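You operate a simulated robot arm through the tools that you are given. There is no shell and no other tool. Be economical: measure what you need, move in short steps, check, and stop when the job is done.

Carry out the task below with a simulated robot arm. There is one attempt and no reset: what you move stays moved.

TASK
Switch the holder off, then open its meter's cover, tighten both inner screws, shut and lock the cover again.
Fine: use the nut driver till it clicks and put it back in its stand.
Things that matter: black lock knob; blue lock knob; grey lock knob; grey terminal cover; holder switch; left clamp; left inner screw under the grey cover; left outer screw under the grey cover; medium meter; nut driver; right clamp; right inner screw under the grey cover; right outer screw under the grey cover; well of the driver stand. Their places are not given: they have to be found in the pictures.

It is judged by the outcome, as a careful person would: the job done as asked, and still so three seconds after it is handed in. It fails if anything else is knocked over, pushed out of place, dropped, spilled or broken. Lids that push on must go on centred and level and be pressed home; caps that screw on are set level and turned clockwise until they are tight.

THE ROBOT
A 7-joint arm with a two-finger parallel gripper, fixed in place. Base frame: the origin is at the foot of the arm, x ahead of it, y to its left, z up; the work surface is at about z = 800. Units: mm, degrees, N and s.
With the tool pointing down near the work surface it reaches from about 100 to 660 mm from the base axis. Its first joint turns from -66.0 to 66.0 degrees. Payload 1.57 kg.
The TCP is the grasp point between the finger pads, 30 mm short of the fingertips. In the tool frame z runs along the fingers and y along their closing line. Largest opening 80 mm; finger width 17, thickness 12; the body of the gripper, 40 by 82 mm, starts 80 mm behind the TCP.
Orientation is that of the tool frame in the base frame, as a unit quaternion [x, y, z, w]. With the fingers straight down and closing along the base's y, the tool's x points along the base's -x, its y along +y and its z along -z.

THE INTERFACE
- The arm moves only by the tool drive_tool. Its argument "motion" is a list of rows, each a list of 7 numbers: the turn, a rotation vector about the tool's x, y, z in degrees, then the shift along the tool's x, y, z in mm, then the gripper command, from -1 (fully open) to 1 (shut), values between in proportion. In form: [[rx, ry, rz, x, y, z, gripper], ...]. A call has 1 to 8 rows; each row is the pose to reach, as a shift and turn from the pose commanded when the call began, along the tool's axes at that moment. Each row takes 0.2 s and may step no farther than 50 mm and 8.6 degrees from the row before; otherwise, or with a gripper value out of range, the whole call is refused. Where a pose cannot be reached the arm comes as near as it can. A force on the tool above 40 N (or 10 N above the force at the start of the call, whichever is more), or a blocked arm, ends the call early, and 0.2 s more pass. The fingers move at their own pace (about 72 mm/s each) and stop on an object; they squeeze with about 40 N. The grip force told is the motor's: it shows also when the fingers shut on nothing. Time passes only in rows, and 0.2 s behind the last, so rows that repeat a pose let the fingers close. It gives the time, the measured TCP pose, the force on the tool (base axes), the opening and the grip force at its end, in the units of the frame above (readings bear some noise), with the torque about the TCP (base axes, N m) and any sound that the robot's microphone picked up.
- Cameras (640 x 400 px; columns grow to the right, rows downward): "scene" is fixed at [65.7, 465.7, 1399.5]; the picture's right is [-0.47, -0.88, 0.00], its down [-0.71, 0.37, -0.60] and it looks along [0.53, -0.28, -0.80] (base axes); focal length 214 px, centre (320, 200). "wrist" rides on the gripper at [72, -7, -122] in the tool frame; the picture's right is [0.09, 1.00, 0.00], its down [-0.84, 0.08, -0.54] and it looks along [-0.54, 0.05, 0.84] (tool axes); focal length 238 px, centre (320, 200).
- capture(camera): a new picture of that camera. No time passes.
- pixel_to_xyz(camera, pixels): for up to 12 pixels [column, row] of the newest picture of that camera ("zoom" is the newest enlarged one), the place [x, y, z] in the base frame of the surface seen there, good to about 2 mm. No time passes.
- inspect(camera, box): a new picture of the part [left, top, right, bottom] of that camera's present view, enlarged. No time passes.
- close_job(): hands the job in; it is judged then, once.

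Work in short steps. Measure before you move; look again where a grasp or a placing could have gone wrong, and mend it. You have 80 turns and 38 pictures in all, those below and enlarged ones among them. Open the gripper and draw the arm clear of the work before you hand the job in, unless the task says otherwise; then end with one line.

The tools are called after "Call:" as name(argument=value, ...) on one line, values as JSON. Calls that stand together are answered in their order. drive_tool: Moves the arm, as the interface text tells. Its arguments: {"type":"object","properties":{"motion":{"type":"array"}},"required":["motion"]} The other tools are called the same way: capture (camera) takes a picture; pixel_to_xyz (camera, pixels) gives the place of the surface under pixels of a picture; inspect (camera, box) takes an enlarged picture of a part of a camera's view; close_job () hands the job in.

At the start:

```text
time: 0.0
tool_pos: [409.9, -108.0, 1159.4]
orientation: [0.0, 1.0, -0.001, 0.0]
wrist_force: [0.4, 0.4, -0.4]
ft_torque: [0.0, 0.01, -0.02]
gripper_width: 80.0
grip_force: 0.1
```

scene: 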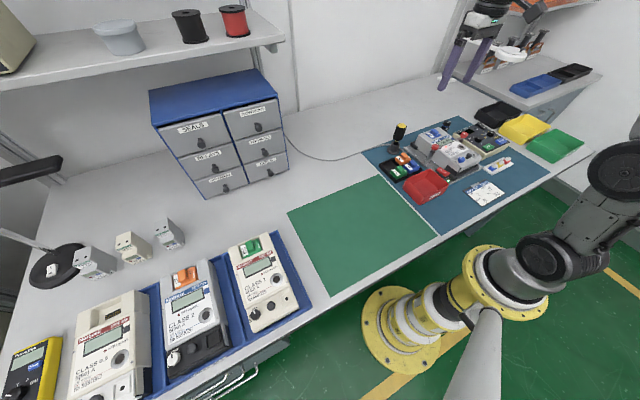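
wrist: 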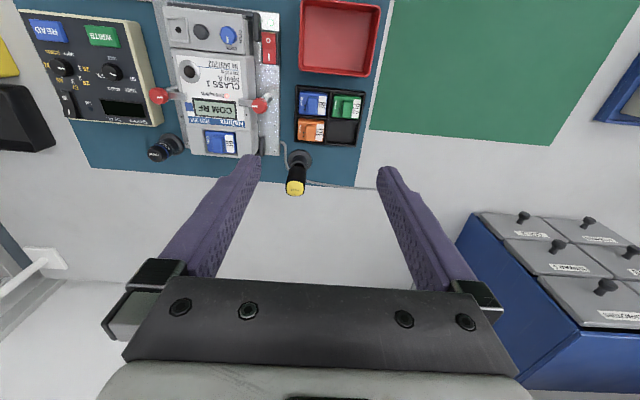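

The wrist view shows the holder with a meter around (215,85), a red switch at (269,48), and the driver at (297,175). I'll enlarge both areas.

Call:
inspect(camera="wrist", box=[140, 0, 340, 200])

Call:
inspect(camera="scene", box=[360, 100, 520, 200])

```text
2.00 times, centred on (240, 100) of wrist
```

zoom: 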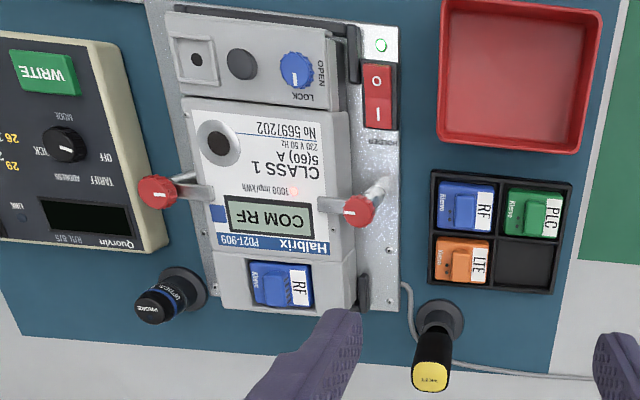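

```text
4.00 times, centred on (440, 150) of scene
```

zoom: 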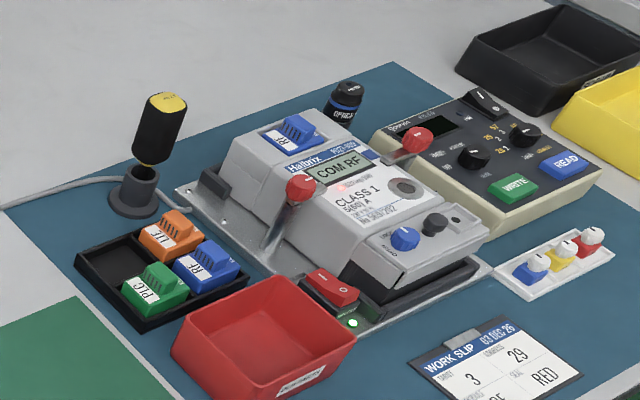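

I'll get coordinates of the main things from the wrist view and the scene zoom.

Call:
pixel_to_xyz(camera="wrist", pixels=[[228, 35], [200, 32], [178, 30], [268, 41], [268, 57], [270, 22], [295, 187], [301, 156], [258, 105], [159, 96], [215, 70], [190, 40]])

Call:
pixel_to_xyz(camera="zoom", pixels=[[167, 104], [150, 150], [140, 180], [404, 238], [435, 222], [330, 288], [345, 296], [302, 186], [420, 138], [380, 260], [420, 282], [458, 222]])

```text
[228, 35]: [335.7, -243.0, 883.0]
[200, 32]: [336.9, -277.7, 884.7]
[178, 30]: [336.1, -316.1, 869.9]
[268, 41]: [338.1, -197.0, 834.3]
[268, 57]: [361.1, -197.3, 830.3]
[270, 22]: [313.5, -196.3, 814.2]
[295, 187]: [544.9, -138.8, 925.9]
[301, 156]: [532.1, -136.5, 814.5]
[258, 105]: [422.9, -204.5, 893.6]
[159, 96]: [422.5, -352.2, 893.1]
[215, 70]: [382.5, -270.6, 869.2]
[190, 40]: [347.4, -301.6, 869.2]
```

```text
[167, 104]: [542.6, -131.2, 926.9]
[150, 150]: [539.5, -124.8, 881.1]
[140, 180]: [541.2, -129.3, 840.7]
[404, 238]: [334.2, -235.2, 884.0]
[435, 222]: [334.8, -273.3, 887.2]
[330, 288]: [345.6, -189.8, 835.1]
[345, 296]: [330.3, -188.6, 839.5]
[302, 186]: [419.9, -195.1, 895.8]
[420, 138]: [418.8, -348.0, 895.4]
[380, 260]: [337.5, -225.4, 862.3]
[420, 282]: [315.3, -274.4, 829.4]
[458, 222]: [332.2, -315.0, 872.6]
```

Now I move the wrist camera closer over the cover (TCP to about (250,-265,1010)).

Call:
drive_tool(motion=[[0, 0, 0, 27, -26, 25, -1], [0, 0, 0, 54, -52, 50, -1], [0, 0, 0, 81, -78, 75, -1], [0, 0, 0, 108, -104, 100, -1], [0, 0, 0, 135, -130, 125, -1], [0, 0, 0, 160, -157, 149, -1]])

Call:
capture(camera="wrist")

```text
time: 1.4
tool_pos: [250.6, -265.1, 1007.7]
orientation: [0.0, 1.0, -0.001, 0.0]
wrist_force: [-0.6, 0.2, 0.0]
ft_torque: [0.01, 0.0, 0.01]
gripper_width: 80.0
grip_force: 0.1
```

```text
33 pictures are left
```

wrist: 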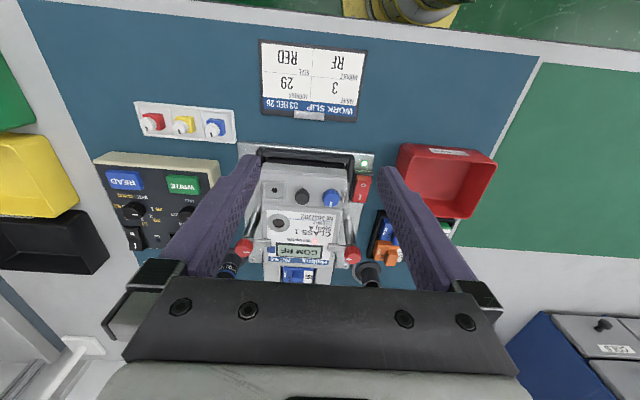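

The cover is at (302,190); I enlarge it.

Call:
inspect(camera="wrist", box=[252, 145, 372, 220])

```text
5.33 times, centred on (312, 182) of wrist
```

zoom: 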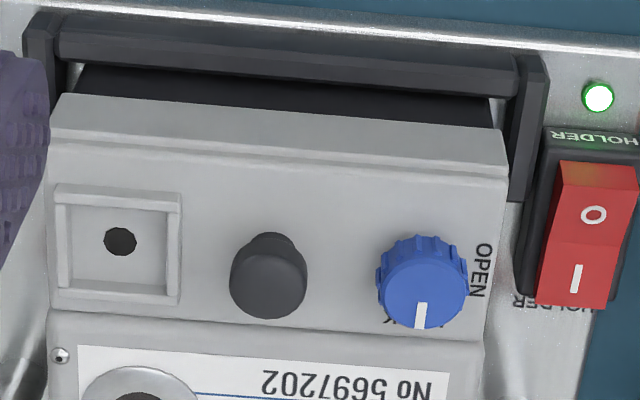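

The blue knob's pointer is at LOCK (toward +x), OPEN is at +y, so it wants 90° counter-clockwise seen from above. I measure knob, handle, switch and cover edges.

Call:
pixel_to_xyz(camera="zoom", pixels=[[421, 295], [385, 285], [460, 285], [270, 285], [595, 212], [577, 278], [60, 130], [500, 160], [480, 338], [55, 300], [120, 290], [330, 250]])

Call:
inspect(camera="scene", box=[430, 135, 490, 175])

```text
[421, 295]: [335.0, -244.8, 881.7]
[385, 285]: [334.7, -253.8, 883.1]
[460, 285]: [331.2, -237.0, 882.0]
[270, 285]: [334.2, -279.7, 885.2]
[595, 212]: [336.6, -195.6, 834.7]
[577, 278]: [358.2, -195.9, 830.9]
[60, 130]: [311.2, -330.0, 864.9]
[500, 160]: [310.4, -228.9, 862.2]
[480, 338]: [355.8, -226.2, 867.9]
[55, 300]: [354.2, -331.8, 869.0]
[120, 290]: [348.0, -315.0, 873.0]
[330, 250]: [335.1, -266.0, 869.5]
```

```text
10.00 times, centred on (460, 155) of scene
```

zoom: 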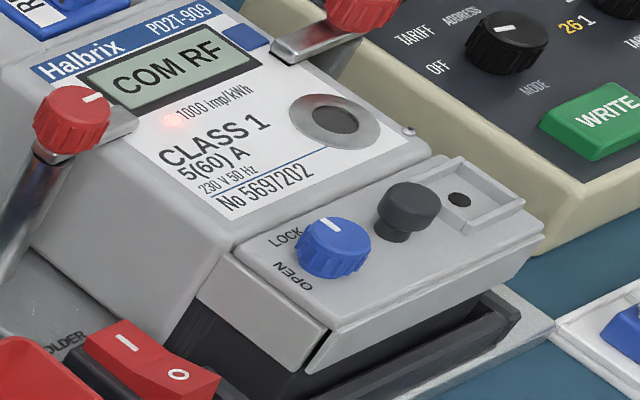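

Switch first: O half's raised end at (336,-195,835). I close the fingers, go above it and descend to TCP z≈880 (tips 850).

Call:
drive_tool(motion=[[0, 0, 0, -30, 25, 0, 1], [0, 0, 0, -60, 50, 0, 1], [0, 0, 0, -83, 71, 0, 1], [0, 0, 0, -83, 71, 45, 1], [0, 0, 0, -83, 71, 90, 1], [0, 0, 0, -83, 71, 128, 1]])

```text
time: 2.8
tool_pos: [334.3, -194.5, 881.5]
orientation: [0.0, 1.0, -0.001, 0.0]
wrist_force: [1.3, -0.1, -0.5]
ft_torque: [-0.04, 0.02, 0.0]
gripper_width: 0.0
grip_force: 21.2
```

Tips now at about 851.5 over the O half; I press down in small steps.

Call:
drive_tool(motion=[[0, 0, 0, 0, 0, 8, 1], [0, 0, 0, 0, 0, 13, 1], [0, 0, 0, 0, 0, 16, 1], [0, 0, 0, 0, 0, 19, 1], [0, 0, 0, 0, 0, 21, 1], [0, 0, 0, 0, 0, 23, 1]])

```text
time: 4.2
tool_pos: [332.9, -195.4, 861.9]
orientation: [0.001, 1.0, -0.002, 0.002]
wrist_force: [-4.6, -0.4, 17.0]
ft_torque: [0.03, 0.02, -0.04]
gripper_width: 0.0
grip_force: 21.3
heard: click
```

A click was heard. I lift back up and look at the switch and lamp.

Call:
drive_tool(motion=[[0, 0, 0, 0, 0, -40, 1], [0, 0, 0, 0, 0, -80, -0.2], [0, 0, 0, 0, 0, -100, -0.2]])

Call:
inspect(camera="scene", box=[410, 125, 490, 185])

```text
time: 5.0
tool_pos: [331.2, -196.1, 961.5]
orientation: [0.0, 1.0, -0.001, 0.0]
wrist_force: [-0.5, 0.6, 0.3]
ft_torque: [0.03, -0.03, 0.0]
gripper_width: 48.0
grip_force: 0.0
```

```text
6.67 times, centred on (450, 155) of scene
```

zoom: 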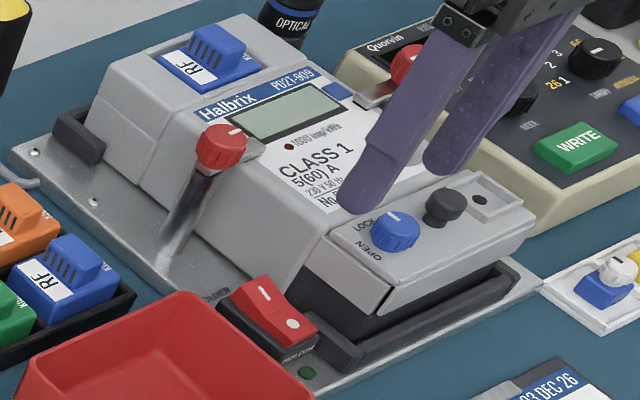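

Switch is off (lamp and display dark). Now I go over the blue knob (334,-245), turning the tool 45° so the fingers clear the black handle at y=-280.

Call:
drive_tool(motion=[[0, 0, 7.5, -0.5, -10, 0, 0.25], [0, 0, 15, -1, -20, 0, 0.25], [0, 0, 22.5, -1.5, -30, 0, 0.25], [0, 0, 30, -2, -40, 0, 0.25], [0, 0, 37.5, -2, -45, 0, 0.25], [0, 0, 45, -2, -50, 0, 0.25], [0, 0, 45, -2, -50, 20, 0.25]])

Call:
inspect(camera="wrist", box=[240, 150, 400, 250])

```text
time: 6.6
tool_pos: [334.8, -246.3, 941.2]
orientation: [0.384, 0.923, 0.0, 0.001]
wrist_force: [0.2, -0.5, 0.3]
ft_torque: [-0.02, -0.03, 0.01]
gripper_width: 29.9
grip_force: 0.0
```

```text
4.00 times, centred on (320, 200) of wrist
```

zoom: 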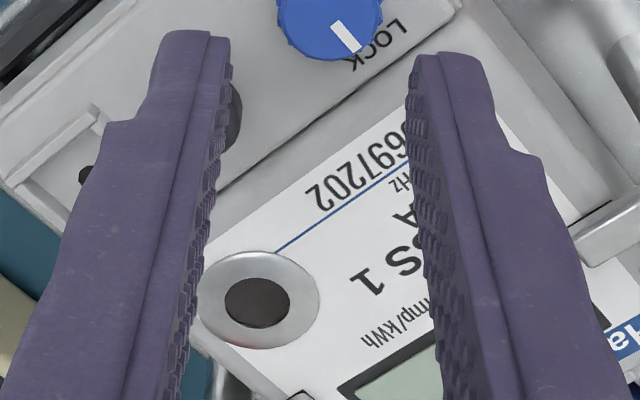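

Alignment agrees with measurements (knob (334,-245)). I descend so the tips are at about 873 and close on the knob.

Call:
drive_tool(motion=[[0, 0, 0, 0, 0, 20, 0.25], [0, 0, 0, 0, 0, 32, 0.25], [0, 0, 0, 0, 0, 38, 0.25], [0, 0, 0, 0, 0, 38, 0.7], [0, 0, 0, 0, 0, 38, 0.7], [0, 0, 0, 0, 0, 38, 0.7]])

```text
time: 8.0
tool_pos: [337.2, -244.7, 902.4]
orientation: [0.383, 0.924, 0.0, 0.0]
wrist_force: [1.8, 0.5, 0.3]
ft_torque: [0.14, -0.17, 0.11]
gripper_width: 19.0
grip_force: 32.7
```

Gripped at 19 mm. Now turn counter-clockwise (negative about tool z).

Call:
drive_tool(motion=[[0, 0, -8, 0, 0, 0, 0.7], [0, 0, -16, 0, 0, 0, 0.7], [0, 0, -24, 0, 0, 0, 0.7], [0, 0, -32, 0, 0, 0, 0.7], [0, 0, -40, 0, 0, 0, 0.7], [0, 0, -48, 0, 0, 0, 0.7]])

Call:
drive_tool(motion=[[0, 0, -8, 0, 0, 0, 0.7], [0, 0, -16, 0, 0, 0, 0.7], [0, 0, -24, 0, 0, 0, 0.7], [0, 0, -32, 0, 0, 0, 0.7], [0, 0, -40, 0, 0, 0, 0.7], [0, 0, -44, 0, 0, 0, 0.7]])

```text
time: 9.4
tool_pos: [334.4, -244.9, 903.4]
orientation: [-0.027, 1.0, -0.002, 0.0]
wrist_force: [1.7, 0.1, -0.5]
ft_torque: [0.21, -0.19, 0.0]
gripper_width: 19.0
grip_force: 33.0
```

```text
time: 10.8
tool_pos: [335.4, -246.9, 903.7]
orientation: [-0.399, 0.917, -0.001, -0.001]
wrist_force: [0.5, 2.3, 0.8]
ft_torque: [0.12, -0.08, -0.1]
gripper_width: 18.7
grip_force: 33.4
```

Turned 92°. I release, rise, and look.

Call:
drive_tool(motion=[[0, 0, 0, 0, 0, 0, 0.25], [0, 0, 0, 0, 0, 0, 0.25], [0, 0, 0, 0, 0, -30, 0.25], [0, 0, 0, 0, 0, -60, 0.25]])

Call:
inspect(camera="scene", box=[430, 135, 490, 175])

```text
time: 11.8
tool_pos: [336.1, -245.6, 960.8]
orientation: [-0.399, 0.917, -0.001, -0.001]
wrist_force: [-0.7, 0.6, -0.3]
ft_torque: [0.01, 0.01, 0.02]
gripper_width: 30.0
grip_force: 0.1
```

```text
10.00 times, centred on (460, 155) of scene
```

zoom: 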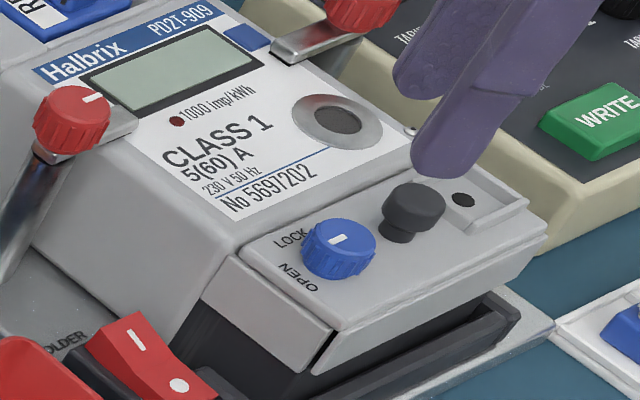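

The pointer is now at OPEN. Next I go over the black pull knob (334,-280), turning so the fingers close along x (clear of the blue knob), keeping height for now.

Call:
drive_tool(motion=[[0, 0, -8, 5, -4, 0, 0.25], [0, 0, -16, 10, -8, 0, 0.25], [0, 0, -24, 15, -12, 0, 0.25], [0, 0, -32, 20, -17, 0, 0.25], [0, 0, -38, 25, -21, 0, 0.25], [0, 0, -43, 26.6, -22, 0, 0.25], [0, 0, -43, 26.6, -22, 30, 0.25]])

Call:
inspect(camera="scene", box=[430, 135, 490, 175])

```text
time: 13.4
tool_pos: [332.9, -280.1, 932.2]
orientation: [0.708, -0.706, 0.0, 0.0]
wrist_force: [0.4, 0.4, -0.4]
ft_torque: [0.02, -0.01, 0.03]
gripper_width: 30.3
grip_force: 0.2
```

```text
10.00 times, centred on (460, 155) of scene
```

zoom: 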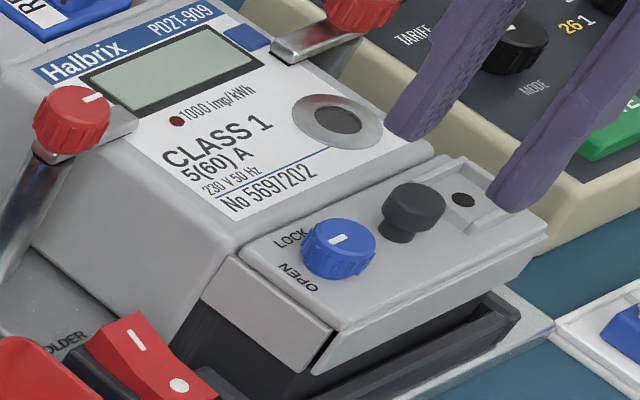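

Fingers straddle the black knob. I descend 29 mm (tips ≈873) and close.

Call:
drive_tool(motion=[[0, 0, 0, 0, 0, 15, 0.25], [0, 0, 0, 0, 0, 25, 0.25], [0, 0, 0, 0, 0, 28, 0.25], [0, 0, 0, 0, 0, 28, 0.8], [0, 0, 0, 0, 0, 28, 0.8], [0, 0, 0, 0, 0, 28, 0.8]])

Call:
drive_tool(motion=[[0, 0, 0, 0, 0, -1, 0.8], [0, 0, 0, 0, 0, -2, 0.8], [0, 0, 0, 0, 0, -3, 0.8], [0, 0, 0, 0, 0, -4, 0.8]])

```text
time: 14.8
tool_pos: [333.1, -277.7, 905.1]
orientation: [0.707, -0.707, 0.001, 0.0]
wrist_force: [0.5, -1.1, 1.4]
ft_torque: [-0.11, 0.23, 0.01]
gripper_width: 17.0
grip_force: 32.2
```

```text
time: 15.8
tool_pos: [331.6, -278.8, 907.0]
orientation: [0.707, -0.707, -0.002, 0.001]
wrist_force: [0.8, 0.0, -10.9]
ft_torque: [-0.56, 0.28, 0.08]
gripper_width: 17.1
grip_force: 32.2
```

Lifting gives −11 N and torque implying resistance about 45 mm toward +y: either the lock still holds or the hinge is on the +y edge. I look closely.

Call:
inspect(camera="wrist", box=[220, 100, 420, 225])

Call:
inspect(camera="scene", box=[430, 135, 490, 175])

```text
3.20 times, centred on (320, 162) of wrist
```

zoom: 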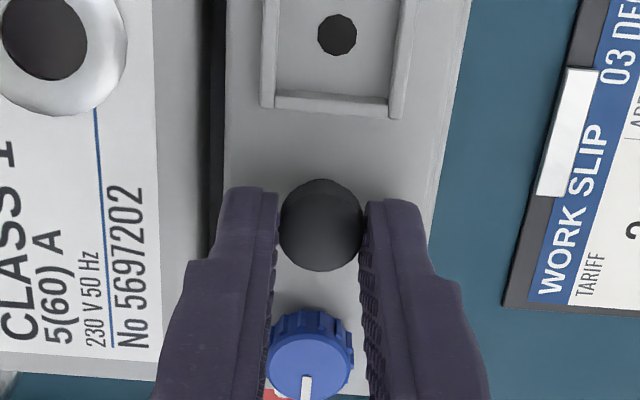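

```text
10.00 times, centred on (460, 155) of scene
```

zoom: 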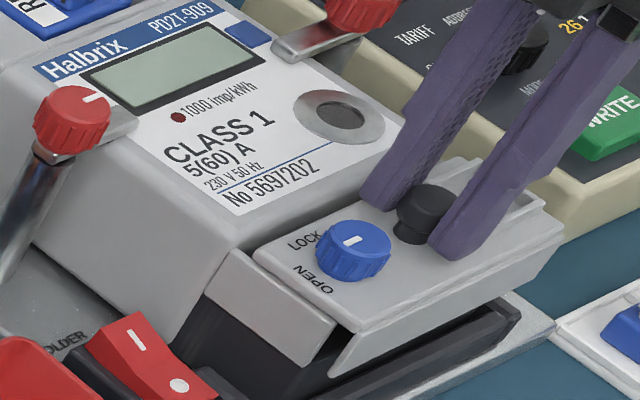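

The cover seems to have moved a little. I measure points across its top plane in the newest scene zoom.

Call:
pixel_to_xyz(camera="zoom", pixels=[[265, 253], [330, 325], [375, 312], [550, 235], [535, 190], [300, 275], [480, 258], [290, 325], [310, 345], [230, 260], [440, 320], [400, 285]])

Call:
pixel_to_xyz(camera="wrist", pixels=[[290, 140], [350, 140], [290, 115], [350, 118], [288, 128], [285, 128], [340, 175], [318, 218], [300, 180], [355, 130], [320, 142], [322, 170]])

```text
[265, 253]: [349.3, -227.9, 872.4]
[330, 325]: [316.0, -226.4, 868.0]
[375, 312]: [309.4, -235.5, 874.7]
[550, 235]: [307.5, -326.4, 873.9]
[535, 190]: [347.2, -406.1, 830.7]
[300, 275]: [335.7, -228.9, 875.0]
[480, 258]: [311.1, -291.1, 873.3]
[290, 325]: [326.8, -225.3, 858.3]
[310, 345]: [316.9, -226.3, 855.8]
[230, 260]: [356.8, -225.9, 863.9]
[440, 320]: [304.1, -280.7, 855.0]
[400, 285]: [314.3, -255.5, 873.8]
```

```text
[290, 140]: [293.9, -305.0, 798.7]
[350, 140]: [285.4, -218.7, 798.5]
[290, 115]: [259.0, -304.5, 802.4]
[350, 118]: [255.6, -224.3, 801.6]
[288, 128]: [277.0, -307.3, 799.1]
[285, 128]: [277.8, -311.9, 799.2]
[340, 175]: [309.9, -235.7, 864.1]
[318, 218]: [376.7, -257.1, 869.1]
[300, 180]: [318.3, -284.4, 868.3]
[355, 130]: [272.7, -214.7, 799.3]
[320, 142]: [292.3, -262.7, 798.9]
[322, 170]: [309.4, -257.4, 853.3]
```

The plane is at z≈873–875 all over, i.e. raised ~5 mm fairly evenly. I lift a few more millimetres while watching force and torque.

Call:
drive_tool(motion=[[0, 0, 0, 0, 0, -1, 0.8], [0, 0, 0, 0, 0, -2, 0.8], [0, 0, 0, 0, 0, -3, 0.8], [0, 0, 0, 0, 0, -4, 0.8]])

Call:
inspect(camera="scene", box=[430, 135, 490, 175])

```text
time: 16.8
tool_pos: [331.5, -277.9, 910.5]
orientation: [0.707, -0.707, -0.001, 0.0]
wrist_force: [-0.7, -5.4, -25.3]
ft_torque: [-0.1, 0.18, -0.04]
gripper_width: 17.1
grip_force: 32.1
```

```text
10.00 times, centred on (460, 155) of scene
```

zoom: 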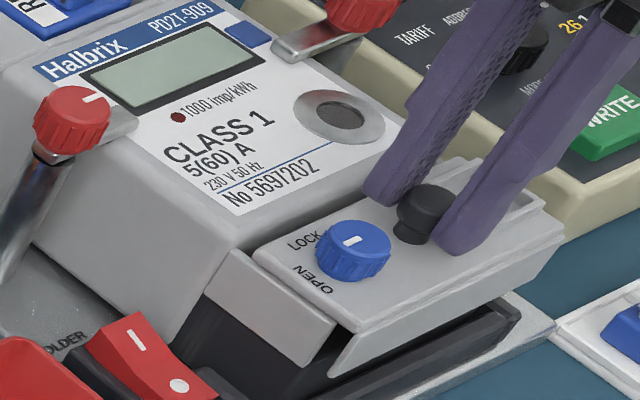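

The cover did not rise further; the fingers slip on the knob. It seems rather to have slid toward −x (gap at the meter edge). I lower back and pull gently toward −x (tool +y).

Call:
drive_tool(motion=[[0, 0, 0, 0, 0, 4, 0.8], [0, 0, 0, 0, 0, 6, 0.8], [0, 0, 0, 0, 2, 6, 0.8], [0, 0, 0, 0, 4, 6, 0.8], [0, 0, 0, 0, 6, 6, 0.8], [0, 0, 0, 0, 8, 6, 0.8]])

Call:
inspect(camera="scene", box=[430, 135, 490, 175])

```text
time: 18.2
tool_pos: [324.4, -280.3, 906.9]
orientation: [-0.707, 0.707, -0.002, -0.001]
wrist_force: [-0.1, -1.0, 2.2]
ft_torque: [-0.07, 0.15, -0.03]
gripper_width: 16.9
grip_force: 32.7
```

```text
10.00 times, centred on (460, 155) of scene
```

zoom: 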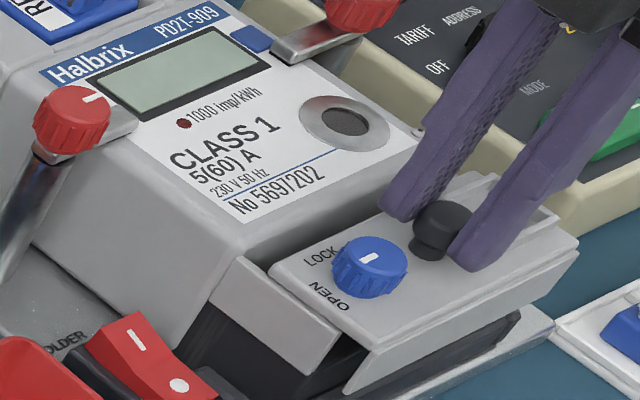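

Force stays low, but the meter printing also shifted ~10 px in the zoom, so the meter itself may have moved. I measure edges of meter and cover.

Call:
pixel_to_xyz(camera="zoom", pixels=[[242, 252], [365, 195], [347, 122], [272, 268], [388, 340], [560, 255], [345, 310], [470, 285], [370, 258], [300, 290], [300, 340], [225, 285]])

Call:
inspect(camera="scene", box=[400, 110, 500, 180])

```text
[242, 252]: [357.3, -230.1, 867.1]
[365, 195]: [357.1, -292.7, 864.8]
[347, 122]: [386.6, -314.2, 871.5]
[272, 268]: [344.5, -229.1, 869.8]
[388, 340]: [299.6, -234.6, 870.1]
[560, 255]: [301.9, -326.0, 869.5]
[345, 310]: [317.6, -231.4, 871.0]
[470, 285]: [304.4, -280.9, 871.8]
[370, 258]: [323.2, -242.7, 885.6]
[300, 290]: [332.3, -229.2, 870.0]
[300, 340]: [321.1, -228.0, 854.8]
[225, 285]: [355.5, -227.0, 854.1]
```

```text
5.71 times, centred on (450, 145) of scene
```

zoom: 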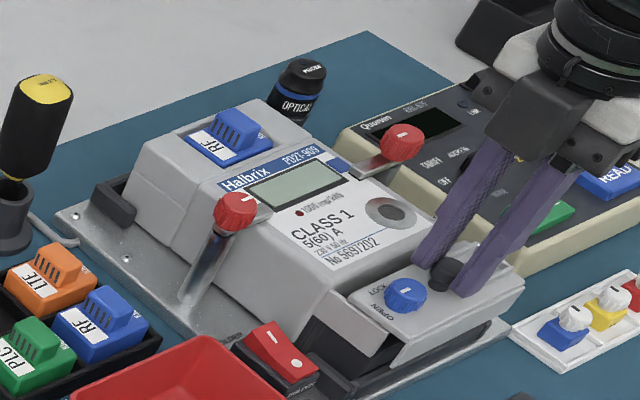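

The meter edge is still at x≈357 while the cover edge went from 356 to 344.5 at constant z: the cover slides toward −x. I continue sliding.

Call:
drive_tool(motion=[[0, 0, 0, 0, 4, 0, 0.8], [0, 0, 0, 0, 8, 0, 0.8], [0, 0, 0, 0, 12, 0, 0.8], [0, 0, 0, 0, 16, 0, 0.8], [0, 0, 0, 0, 20, 0, 0.8], [0, 0, 0, 0, 24, 0, 0.8]])

```text
time: 19.6
tool_pos: [301.0, -279.7, 907.2]
orientation: [0.707, -0.707, 0.001, 0.001]
wrist_force: [1.1, -3.6, 4.2]
ft_torque: [-0.6, 0.15, 0.0]
gripper_width: 17.2
grip_force: 31.3
```

Still nearly free. Continue another 20 mm, watching the force.

Call:
drive_tool(motion=[[0, 0, 0, 0, 4, -0.5, 0.8], [0, 0, 0, 0, 8, -0.5, 0.8], [0, 0, 0, 0, 12, -0.5, 0.8], [0, 0, 0, 0, 16, -0.5, 0.8], [0, 0, 0, 0, 20, -0.5, 0.8]])

Call:
inspect(camera="scene", box=[430, 135, 510, 190])

```text
time: 20.8
tool_pos: [288.4, -279.6, 906.7]
orientation: [-0.707, 0.707, -0.009, 0.003]
wrist_force: [9.1, 0.0, 0.0]
ft_torque: [0.11, -0.03, 0.02]
gripper_width: 16.9
grip_force: 32.3
stopped in row 5: the force on the tool passed its limit at 44 N (the readings are from after the stop); the commanded pose is now the measured one
```

```text
7.27 times, centred on (470, 162) of scene
```

zoom: 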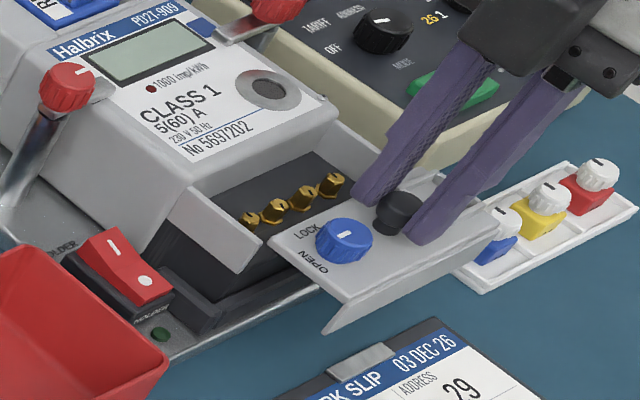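

The cover reached its stop (TCP x≈288) and four brass screws show. I release, rise, and look from the wrist camera.

Call:
drive_tool(motion=[[0, 0, 0, 0, 0, 0, 0.25], [0, 0, 0, 0, 0, 0, 0.25], [0, 0, 0, 0, 0, -30, 0.25], [0, 0, 0, 0, 0, -70, 0.25], [0, 0, 0, 0, 0, -110, 0.25], [0, 0, 0, 0, 0, -150, 0.25]])

Call:
capture(camera="wrist")

```text
time: 22.2
tool_pos: [287.3, -278.0, 1056.3]
orientation: [-0.706, 0.708, -0.007, 0.003]
wrist_force: [0.5, -0.3, 0.0]
ft_torque: [0.0, 0.0, -0.01]
gripper_width: 30.0
grip_force: 0.1
```

```text
20 pictures are left
```

wrist: 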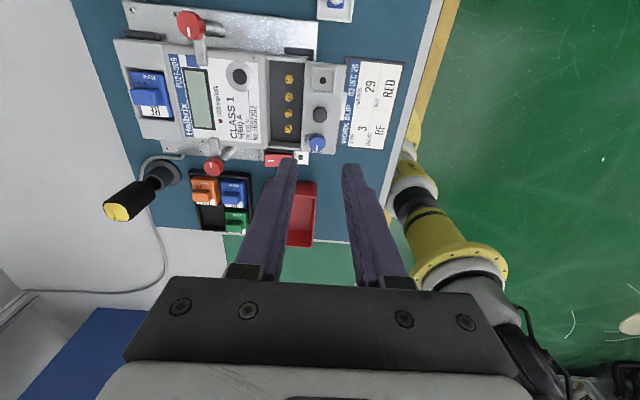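

Screws at (289,79),(288,98),(287,114),(287,129); inner ones are the middle two. I enlarge and measure.

Call:
inspect(camera="wrist", box=[248, 55, 344, 155])

```text
4.00 times, centred on (296, 105) of wrist
```

zoom: 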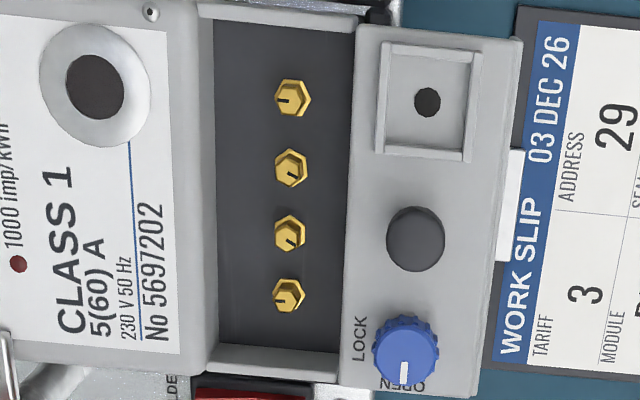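

Call:
pixel_to_xyz(camera="zoom", pixels=[[293, 98], [291, 167], [289, 233], [288, 296], [292, 160], [290, 227], [260, 200], [330, 265], [260, 265], [415, 232], [404, 340], [325, 200]])

Call:
pixel_to_xyz(camera="wrist", pixels=[[116, 210], [140, 195], [160, 176], [172, 166], [240, 73], [213, 165], [190, 25], [270, 110], [220, 115]])

```text
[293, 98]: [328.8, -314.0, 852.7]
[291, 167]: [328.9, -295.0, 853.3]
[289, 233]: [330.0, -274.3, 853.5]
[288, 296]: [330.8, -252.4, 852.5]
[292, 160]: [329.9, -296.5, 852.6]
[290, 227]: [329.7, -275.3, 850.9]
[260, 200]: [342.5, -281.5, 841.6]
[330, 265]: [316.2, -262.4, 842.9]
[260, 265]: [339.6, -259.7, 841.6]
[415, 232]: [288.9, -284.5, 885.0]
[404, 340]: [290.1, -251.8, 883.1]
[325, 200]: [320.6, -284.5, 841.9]
```

```text
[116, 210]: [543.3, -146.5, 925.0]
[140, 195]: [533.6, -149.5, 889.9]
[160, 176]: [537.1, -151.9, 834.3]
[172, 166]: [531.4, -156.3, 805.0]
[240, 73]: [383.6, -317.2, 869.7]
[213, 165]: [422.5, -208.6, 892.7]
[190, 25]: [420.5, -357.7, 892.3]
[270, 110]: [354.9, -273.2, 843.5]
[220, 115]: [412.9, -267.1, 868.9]
```

Picks were biased toward the camera side; I want a squarer view. First I remove the ~0.8° tilt and start turning back to the standard yaw.

Call:
drive_tool(motion=[[-0.8, -0.34, -0.16, 0, 10, 0, -1], [-0.8, -0.34, -0.16, -3, 42, 30, -1]])

Call:
drive_tool(motion=[[0, 0, 8, 0, 0, 0, -1], [0, 0, 16, 0, 0, 0, -1], [0, 0, 24, 0, 0, 0, -1], [0, 0, 32, 0, 0, 0, -1], [0, 0, 40, 0, 0, 0, -1], [0, 0, 48, 0, 0, 0, -1], [0, 0, 56, 0, 0, 0, -1], [0, 0, 64, 0, 0, 0, -1]])

Call:
drive_tool(motion=[[0, 0, 8, 0, 0, 0, -1], [0, 0, 16, 0, 0, 0, -1], [0, 0, 22, 0, 0, 0, -1], [0, 0, 26, 0, 0, 0, -1]])

Call:
inspect(camera="wrist", box=[240, 130, 400, 230])

```text
time: 22.8
tool_pos: [245.3, -273.2, 1023.8]
orientation: [0.708, -0.706, 0.0, 0.0]
wrist_force: [-0.8, 0.5, 0.1]
ft_torque: [0.05, -0.01, -0.02]
gripper_width: 80.0
grip_force: 0.1
```

```text
time: 24.6
tool_pos: [243.2, -274.9, 1025.9]
orientation: [-0.225, 0.974, -0.001, 0.001]
wrist_force: [-0.2, 0.1, -0.2]
ft_torque: [-0.02, -0.02, -0.02]
gripper_width: 80.0
grip_force: 0.0
```

```text
time: 25.6
tool_pos: [243.6, -274.9, 1026.1]
orientation: [0.001, 1.0, 0.0, 0.002]
wrist_force: [0.5, -0.2, 0.2]
ft_torque: [-0.01, -0.02, 0.0]
gripper_width: 80.2
grip_force: 0.0
```

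```text
4.00 times, centred on (320, 180) of wrist
```

zoom: 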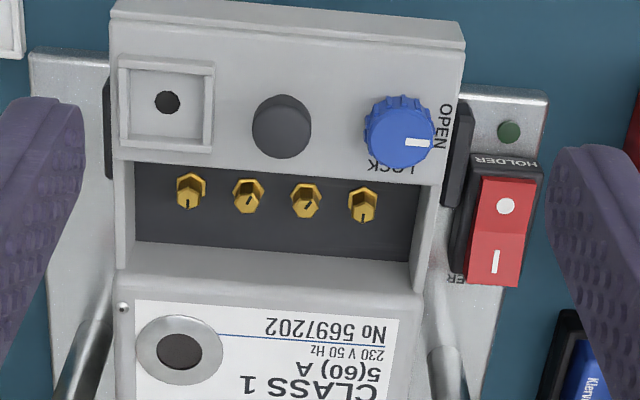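

Inner screws' tops at (247,204) and (305,207) in this zoom. I measure them, and the driver from a fresh scene zoom.

Call:
pixel_to_xyz(camera="zoom", pixels=[[188, 202], [247, 203], [305, 206], [363, 209], [247, 195], [305, 197], [405, 143], [281, 130], [180, 350], [138, 215], [425, 215], [250, 245]])

Call:
inspect(camera="scene", box=[376, 118, 424, 160])

Call:
pixel_to_xyz(camera="zoom", pixels=[[320, 200], [240, 200], [400, 200]])

```text
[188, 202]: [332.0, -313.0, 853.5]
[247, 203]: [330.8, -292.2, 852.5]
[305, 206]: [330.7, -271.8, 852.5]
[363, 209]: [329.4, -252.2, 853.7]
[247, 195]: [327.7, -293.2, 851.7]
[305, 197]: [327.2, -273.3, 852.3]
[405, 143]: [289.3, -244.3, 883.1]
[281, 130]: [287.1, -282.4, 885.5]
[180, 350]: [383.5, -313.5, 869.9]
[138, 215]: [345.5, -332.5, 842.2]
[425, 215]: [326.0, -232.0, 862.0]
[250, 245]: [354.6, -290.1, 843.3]
```

```text
9.52 times, centred on (400, 139) of scene
```

zoom: 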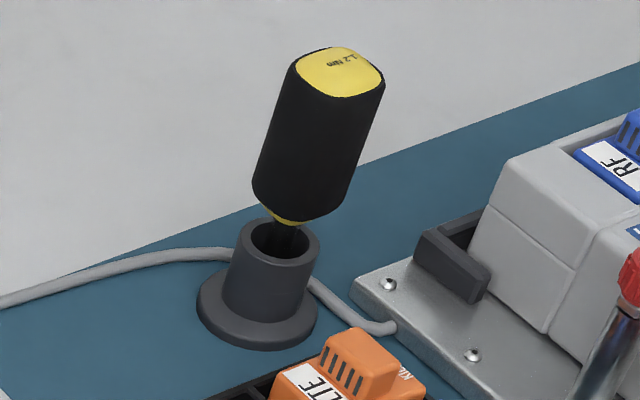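

```text
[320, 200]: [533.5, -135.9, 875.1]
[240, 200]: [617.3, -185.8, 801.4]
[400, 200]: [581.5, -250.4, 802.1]
```

Inner screws at about (329.5,-292.5) and (329.5,-272.5), tops z≈853. Now the driver and its stand in this zoom.

Call:
pixel_to_xyz(camera="zoom", pixels=[[341, 72], [300, 70], [382, 80], [340, 50], [345, 95], [257, 185], [350, 175], [300, 190], [240, 248], [318, 245], [265, 270], [278, 223]])

```text
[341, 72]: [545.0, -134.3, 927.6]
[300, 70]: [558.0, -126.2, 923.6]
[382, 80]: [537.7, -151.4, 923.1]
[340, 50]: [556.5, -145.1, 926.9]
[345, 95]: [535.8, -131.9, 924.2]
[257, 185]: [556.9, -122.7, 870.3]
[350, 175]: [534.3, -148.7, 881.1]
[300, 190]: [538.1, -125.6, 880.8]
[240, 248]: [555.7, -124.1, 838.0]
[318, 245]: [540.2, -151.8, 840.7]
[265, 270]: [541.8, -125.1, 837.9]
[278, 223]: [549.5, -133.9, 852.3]
```

Silhouette midpoints put the driver axis at about (547,-138), vertical, handle ~32 mm wide, top 927, stand rim 840. I move above it at z≈1026.

Call:
drive_tool(motion=[[0, 0, 0, -43, 19.5, 0, -1], [0, 0, 0, -86, 39, 0, -1], [0, 0, 0, -130, 58.5, 0, -1], [0, 0, 0, -173, 78, 0, -1], [0, 0, 0, -217, 98, 0, -1], [0, 0, 0, -260, 117, 0, -1], [0, 0, 0, -303.4, 137, 0, -1]])

Call:
drive_tool(motion=[[0, 0, 0, 0, 0, 40, -1], [0, 0, 0, 0, 0, 65, -1]])

Call:
capture(camera="wrist")

```text
time: 27.2
tool_pos: [549.3, -137.9, 1030.3]
orientation: [-0.001, 1.0, -0.001, 0.001]
wrist_force: [0.5, 0.2, -0.3]
ft_torque: [-0.04, 0.03, -0.01]
gripper_width: 80.0
grip_force: 0.0
```

```text
time: 27.8
tool_pos: [545.8, -138.0, 962.0]
orientation: [-0.001, 1.0, -0.001, 0.001]
wrist_force: [-0.5, 0.0, 0.3]
ft_torque: [-0.01, 0.01, -0.02]
gripper_width: 79.8
grip_force: 0.0
```

```text
16 pictures are left
```

wrist: 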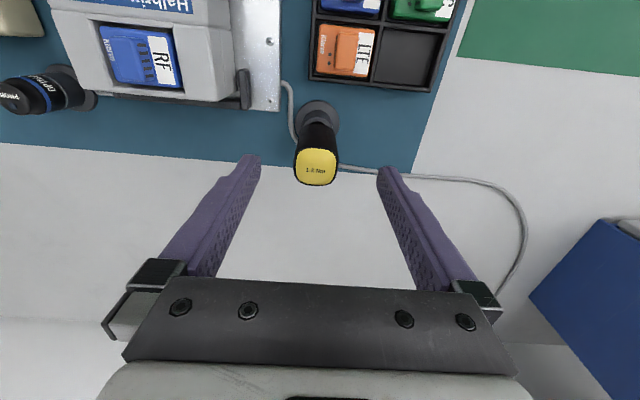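

The yellow top at (316,168) is centred between fingers in y; I check its x.

Call:
pixel_to_xyz(camera="wrist", pixels=[[316, 168], [316, 152], [316, 184], [297, 168], [335, 168]])

```text
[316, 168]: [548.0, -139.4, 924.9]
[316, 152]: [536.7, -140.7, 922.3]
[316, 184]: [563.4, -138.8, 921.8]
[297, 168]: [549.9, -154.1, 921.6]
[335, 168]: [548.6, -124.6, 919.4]
```

Centre is (549,-139.5). I correct slightly, descend to TCP z≈893, and close.

Call:
drive_tool(motion=[[0, 0, 0, -2, -1, 30, -1], [0, 0, 0, -2, -1, 55, -1], [0, 0, 0, -2, -1, 68, -1], [0, 0, 0, -2, -1, 68, 0], [0, 0, 0, -2, -1, 68, 0.6], [0, 0, 0, -2, -1, 68, 0.6], [0, 0, 0, -2, -1, 68, 0.6]])

```text
time: 29.4
tool_pos: [545.1, -139.7, 894.1]
orientation: [-0.001, 1.0, 0.0, 0.001]
wrist_force: [-0.1, 0.7, 0.3]
ft_torque: [-0.03, 0.02, 0.01]
gripper_width: 31.4
grip_force: 40.1
```

Gripped at 31.4 mm. Lift straight up 120 mm.

Call:
drive_tool(motion=[[0, 0, 0, 0, 0, -15, 0.7], [0, 0, 0, 0, 0, -40, 0.7], [0, 0, 0, 0, 0, -80, 0.7], [0, 0, 0, 0, 0, -120, 0.7]])

Call:
inspect(camera="scene", box=[366, 60, 446, 160])

```text
time: 30.4
tool_pos: [543.4, -138.8, 1016.6]
orientation: [-0.001, 1.0, 0.0, 0.0]
wrist_force: [-0.2, -0.5, -1.4]
ft_torque: [0.0, 0.03, -0.04]
gripper_width: 31.8
grip_force: 39.8
```

```text
4.00 times, centred on (406, 110) of scene
```

zoom: 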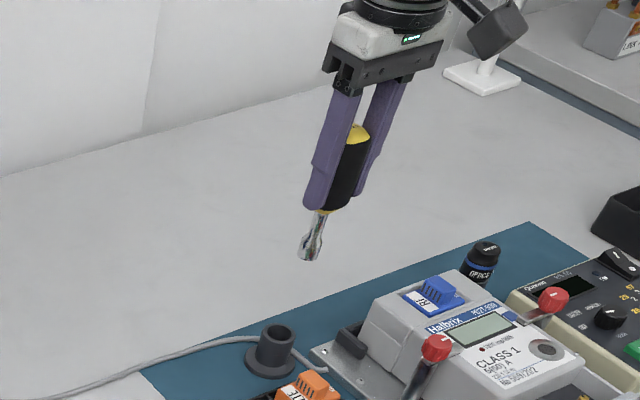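

The driver hangs with its socket at (308,255); I measure socket and handle.

Call:
pixel_to_xyz(camera="zoom", pixels=[[309, 256], [302, 252], [317, 256], [313, 235], [345, 190], [357, 133], [325, 205], [276, 330], [263, 336], [291, 342]])

```text
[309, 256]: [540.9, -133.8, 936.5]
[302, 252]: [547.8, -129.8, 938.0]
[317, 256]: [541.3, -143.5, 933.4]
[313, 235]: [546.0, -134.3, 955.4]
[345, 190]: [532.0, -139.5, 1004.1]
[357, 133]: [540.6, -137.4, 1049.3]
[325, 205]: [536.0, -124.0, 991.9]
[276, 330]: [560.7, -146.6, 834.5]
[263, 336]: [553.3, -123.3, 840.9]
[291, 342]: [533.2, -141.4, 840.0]
```

Socket tip is ~83 mm below the TCP, on its axis. I carry the driver toward above the screw at (329.5,-292.5), turning the tool counter-clockwise for later twisting room.

Call:
drive_tool(motion=[[0, 0, -8, 27, -19, 0, 0.7], [0, 0, -16, 54, -38, 0, 0.7], [0, 0, -24, 81, -57, 0, 0.7], [0, 0, -32, 108, -77, 0, 0.7], [0, 0, -40, 135, -96, 0, 0.7], [0, 0, -48, 162, -115, 0, 0.7], [0, 0, -56, 189, -134, 0, 0.7], [0, 0, -64, 215.5, -153.5, 0, 0.7]])

Call:
drive_tool(motion=[[0, 0, -8, 0, 0, 0, 0.7], [0, 0, -16, 0, 0, 0, 0.7], [0, 0, -21, 0, 0, 0, 0.7], [0, 0, -26, 0, 0, 0, 0.7]])

Call:
drive_tool(motion=[[0, 0, 0, 0, 0, 20, 0.7], [0, 0, 0, 0, 0, 40, 0.7], [0, 0, 0, 0, 0, 60, 0.7]])

Call:
inspect(camera="scene", box=[420, 105, 500, 180])

Call:
inspect(camera="wrist", box=[220, 80, 420, 230])

```text
time: 32.2
tool_pos: [331.9, -293.4, 1013.9]
orientation: [-0.531, 0.847, 0.0, 0.001]
wrist_force: [0.1, 0.3, -1.6]
ft_torque: [-0.03, -0.01, 0.03]
gripper_width: 31.5
grip_force: 39.9
```

```text
time: 33.2
tool_pos: [331.9, -294.0, 1014.5]
orientation: [0.708, -0.706, 0.0, -0.001]
wrist_force: [0.3, -0.4, -1.0]
ft_torque: [-0.03, 0.0, 0.0]
gripper_width: 31.3
grip_force: 40.1
```

```text
time: 34.0
tool_pos: [331.3, -292.0, 954.1]
orientation: [0.708, -0.706, 0.001, 0.0]
wrist_force: [0.3, 0.4, -1.6]
ft_torque: [-0.02, 0.03, -0.01]
gripper_width: 31.4
grip_force: 39.8
```

```text
5.33 times, centred on (460, 142) of scene
```

zoom: 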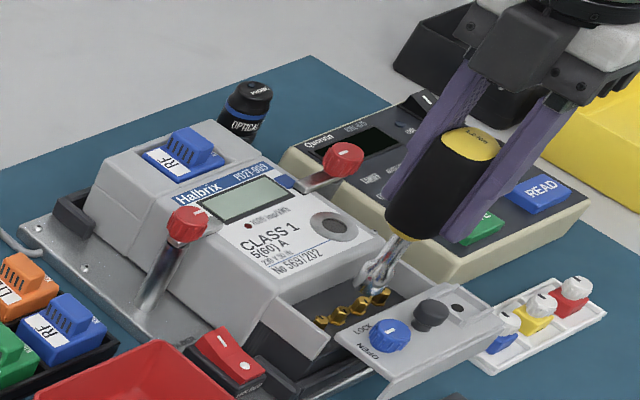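

```text
2.67 times, centred on (320, 155) of wrist
```

zoom: 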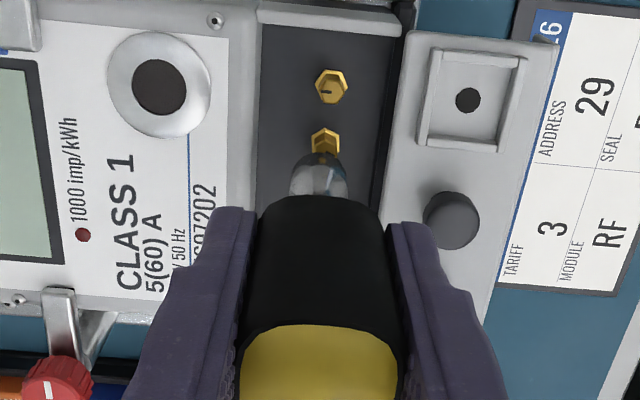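

Tip hangs ~18 mm above the screw. I measure the socket's rim in both views' terms (wrist zoom) to align it.

Call:
pixel_to_xyz(camera="zoom", pixels=[[322, 157], [322, 165], [297, 178], [345, 178], [320, 185], [325, 135], [325, 147], [330, 90], [318, 200], [292, 190], [348, 190]])

```text
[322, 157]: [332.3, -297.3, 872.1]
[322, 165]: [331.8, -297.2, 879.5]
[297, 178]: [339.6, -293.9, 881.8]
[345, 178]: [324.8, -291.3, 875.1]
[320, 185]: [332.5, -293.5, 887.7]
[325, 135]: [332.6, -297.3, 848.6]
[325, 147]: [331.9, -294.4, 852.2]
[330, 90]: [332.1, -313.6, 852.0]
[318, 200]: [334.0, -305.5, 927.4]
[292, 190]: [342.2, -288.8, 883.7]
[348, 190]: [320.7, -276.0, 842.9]
```

Socket centre ≈ (332.2,-290), screw ≈ (331,-292.5). I shift (−1,−2.5) and lower until light contact.

Call:
drive_tool(motion=[[0, 0, 0, 2.5, 1, 0, 0.7], [0, 0, 0, 2.5, 1, 8, 0.7], [0, 0, 0, 2.5, 1, 14, 0.7], [0, 0, 0, 2.5, 1, 17, 0.7], [0, 0, 0, 2.5, 1, 19, 0.7], [0, 0, 0, 2.5, 1, 21, 0.7], [0, 0, 0, 2.5, 1, 23, 0.7]])

```text
time: 35.2
tool_pos: [332.9, -295.3, 940.2]
orientation: [0.708, -0.707, 0.002, 0.0]
wrist_force: [-2.4, 1.4, 5.1]
ft_torque: [0.24, 0.25, -0.03]
gripper_width: 31.1
grip_force: 39.8
stopped in row 5: the force on the tool passed its limit at 44 N (the readings are from after the stop); the commanded pose is now the measured one
```

Contact at TCP z≈940, probably on the screw's top. I look before turning.

Call:
inspect(camera="scene", box=[450, 130, 490, 160])

Call:
inspect(camera="wrist", box=[260, 80, 380, 180])

```text
13.33 times, centred on (470, 145) of scene
```

zoom: 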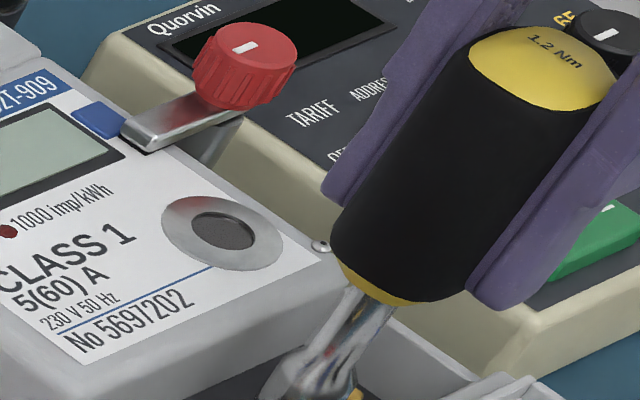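

```text
4.00 times, centred on (320, 130) of wrist
```

zoom: 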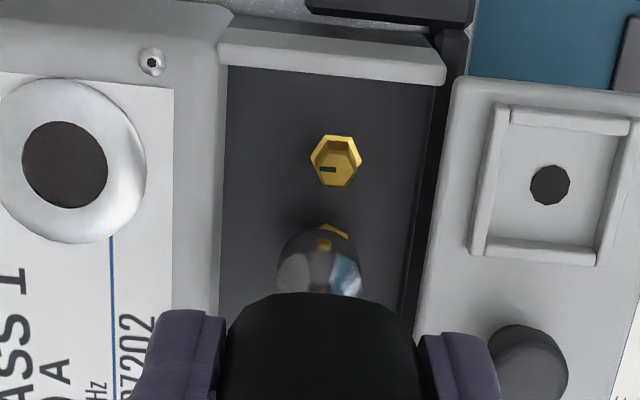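

The screw's corner peeks out to the right (−x) of the socket: socket is ~3 mm too far in +x. I raise 4 mm, shift x −3, y +1, and lower again.

Call:
drive_tool(motion=[[0, 0, 0, 0, 0, -4, 0.7], [0, 0, 0, -1, 3, -4, 0.7], [0, 0, 0, -1, 3, -1, 0.7], [0, 0, 0, -1, 3, 1, 0.7], [0, 0, 0, -1, 3, 2.5, 0.7], [0, 0, 0, -1, 3, 4, 0.7]])

```text
time: 36.6
tool_pos: [331.5, -295.4, 934.1]
orientation: [0.708, -0.706, 0.003, 0.0]
wrist_force: [0.6, -1.1, -1.6]
ft_torque: [-0.08, -0.06, 0.0]
gripper_width: 31.6
grip_force: 40.4
```

No contact at z 934, below the earlier contact, so the socket is going over the screw. I lower further gently.

Call:
drive_tool(motion=[[0, 0, 0, 0, 0, 2, 0.7], [0, 0, 0, 0, 0, 4, 0.7], [0, 0, 0, 0, 0, 5, 0.7], [0, 0, 0, 0, 0, 6, 0.7]])

Call:
inspect(camera="wrist", box=[260, 80, 380, 180])

```text
time: 37.6
tool_pos: [330.2, -294.2, 930.7]
orientation: [0.708, -0.706, 0.003, 0.0]
wrist_force: [-0.1, -1.7, 2.0]
ft_torque: [-0.13, 0.02, -0.04]
gripper_width: 31.5
grip_force: 40.3
```

```text
4.00 times, centred on (320, 130) of wrist
```

zoom: 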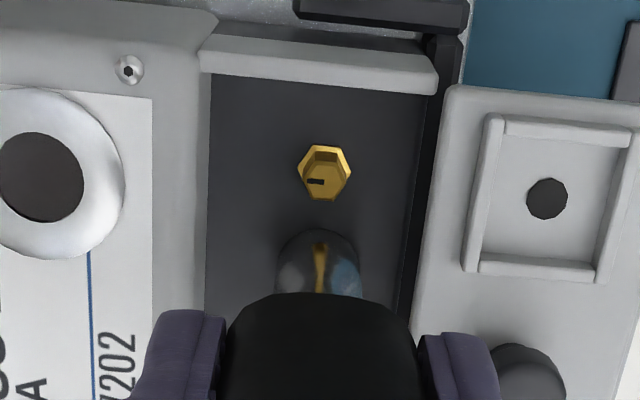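

Socket now covers the screw. I turn clockwise (+ about tool z) with slight down pressure.

Call:
drive_tool(motion=[[0, 0, 8, 0, 0, 0.5, 0.7], [0, 0, 16, 0, 0, 0.5, 0.7], [0, 0, 24, 0, 0, 1, 0.7], [0, 0, 32, 0, 0, 1, 0.7], [0, 0, 40, 0, 0, 1, 0.7], [0, 0, 48, 0, 0, 1, 0.7], [0, 0, 56, 0, 0, 1, 0.7], [0, 0, 64, 0, 0, 1, 0.7]])

```text
time: 39.4
tool_pos: [329.3, -295.4, 931.1]
orientation: [-0.224, 0.975, -0.002, 0.002]
wrist_force: [-20.7, -3.1, 33.3]
ft_torque: [0.02, 1.48, 0.05]
gripper_width: 31.8
grip_force: 40.4
```

Lateral force −21 N and 33 N vertical built up: the driver's axis is slightly off the tool axis. I relieve by moving −x 2.5 mm and up 1 mm.

Call:
drive_tool(motion=[[0, 0, 0, 1.1, 0.5, -0.7, 0.7], [0, 0, 0, 2.2, 1.1, -1.5, 0.7]])

```text
time: 40.0
tool_pos: [329.4, -295.3, 929.5]
orientation: [-0.226, 0.974, -0.004, 0.003]
wrist_force: [-3.3, -2.4, 16.7]
ft_torque: [-0.18, 0.27, -0.01]
gripper_width: 31.5
grip_force: 39.7
```

Relieved. I continue clockwise with a compensating drift (tool y +2.4 over 64°).

Call:
drive_tool(motion=[[0, 0, 8, 0, 0.3, -0.5, 0.7], [0, 0, 16, 0, 0.6, -0.7, 0.7], [0, 0, 24, 0, 0.9, -0.7, 0.7], [0, 0, 32, 0, 1.2, -0.7, 0.7], [0, 0, 40, 0, 1.5, -0.7, 0.7], [0, 0, 48, 0, 1.8, -0.7, 0.7]])

```text
time: 41.4
tool_pos: [327.6, -292.5, 929.4]
orientation: [0.192, 0.981, -0.001, 0.002]
wrist_force: [2.4, 3.7, 5.3]
ft_torque: [0.22, -0.16, 0.15]
gripper_width: 31.2
grip_force: 40.1
```

Forces stay small after 112°. Continue clockwise with the same compensation, listening for the click.

Call:
drive_tool(motion=[[0, 0, 8, 0, 0.4, 0, 0.7], [0, 0, 16, 0, 0.7, 0, 0.7], [0, 0, 24, 0, 1.0, 0, 0.7], [0, 0, 32, 0, 1.4, 0, 0.7], [0, 0, 40, 0, 1.7, 0, 0.7]])

```text
time: 42.6
tool_pos: [326.9, -290.3, 930.4]
orientation: [0.515, 0.857, 0.0, 0.003]
wrist_force: [7.2, 6.7, -2.8]
ft_torque: [0.53, -0.55, 0.76]
gripper_width: 31.5
grip_force: 39.9
```

Torque about z rises to 0.76 N·m (driver is rated 1.2). Continue in smaller turns.

Call:
drive_tool(motion=[[0, 0, 5, 0.2, 0.8, 0.3, 0.7], [0, 0, 10, 0.2, 1.2, 0.3, 0.7], [0, 0, 15, 0.3, 1.5, 0.3, 0.7], [0, 0, 20, 0.3, 1.8, 0.3, 0.7]])

```text
time: 43.6
tool_pos: [328.1, -290.4, 932.2]
orientation: [0.655, 0.755, 0.001, 0.004]
wrist_force: [3.1, 0.1, -3.3]
ft_torque: [0.03, -0.25, 1.09]
gripper_width: 31.6
grip_force: 40.6
```

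Torque 1.09 N·m, no click yet; a few degrees more.

Call:
drive_tool(motion=[[0, 0, 4, 0, 0.2, 0, 0.7], [0, 0, 8, 0, 0.4, 0, 0.7], [0, 0, 12, 0, 0.5, 0, 0.7]])

```text
time: 44.4
tool_pos: [329.9, -289.7, 930.9]
orientation: [0.73, 0.683, 0.001, 0.002]
wrist_force: [2.3, 3.6, 0.0]
ft_torque: [0.29, -0.24, 1.22]
gripper_width: 31.5
grip_force: 40.2
```

Torque 1.22 N·m without a click yet; a bit more.

Call:
drive_tool(motion=[[0, 0, 5, 0, 0.1, 0, 0.7], [0, 0, 10, 0, 0.2, 0, 0.7], [0, 0, 15, 0, 0.3, 0, 0.7], [0, 0, 20, 0, 0.4, 0, 0.7]])

```text
time: 45.4
tool_pos: [331.0, -289.6, 931.2]
orientation: [0.838, 0.546, 0.002, 0.003]
wrist_force: [5.8, 2.2, 0.9]
ft_torque: [0.2, -0.51, 1.23]
gripper_width: 31.9
grip_force: 39.5
```

Torque plateaus at ~1.23; I check whether the handle slips in the fingers (label orientation on its top).

Call:
inspect(camera="wrist", box=[240, 80, 400, 240])

```text
2.50 times, centred on (320, 160) of wrist
```

zoom: 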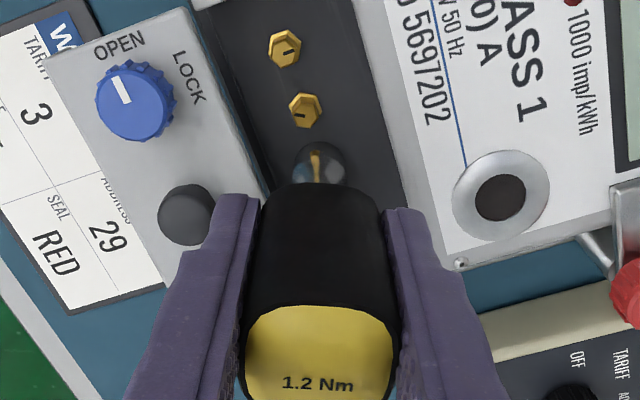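

The label hasn't rotated relative to the fingers, so no real slip. I keep turning.

Call:
drive_tool(motion=[[0, 0, 8, 0, 0.1, 0, 0.7], [0, 0, 16, -0.3, 0.2, 0, 0.7], [0, 0, 24, -0.6, 0.3, 0, 0.7], [0, 0, 30, -0.8, 0.4, 0, 0.7]])

```text
time: 46.4
tool_pos: [333.1, -290.4, 930.1]
orientation: [0.951, 0.311, 0.003, 0.002]
wrist_force: [17.9, 9.8, -2.6]
ft_torque: [0.68, -1.38, 1.26]
gripper_width: 31.5
grip_force: 40.2
```

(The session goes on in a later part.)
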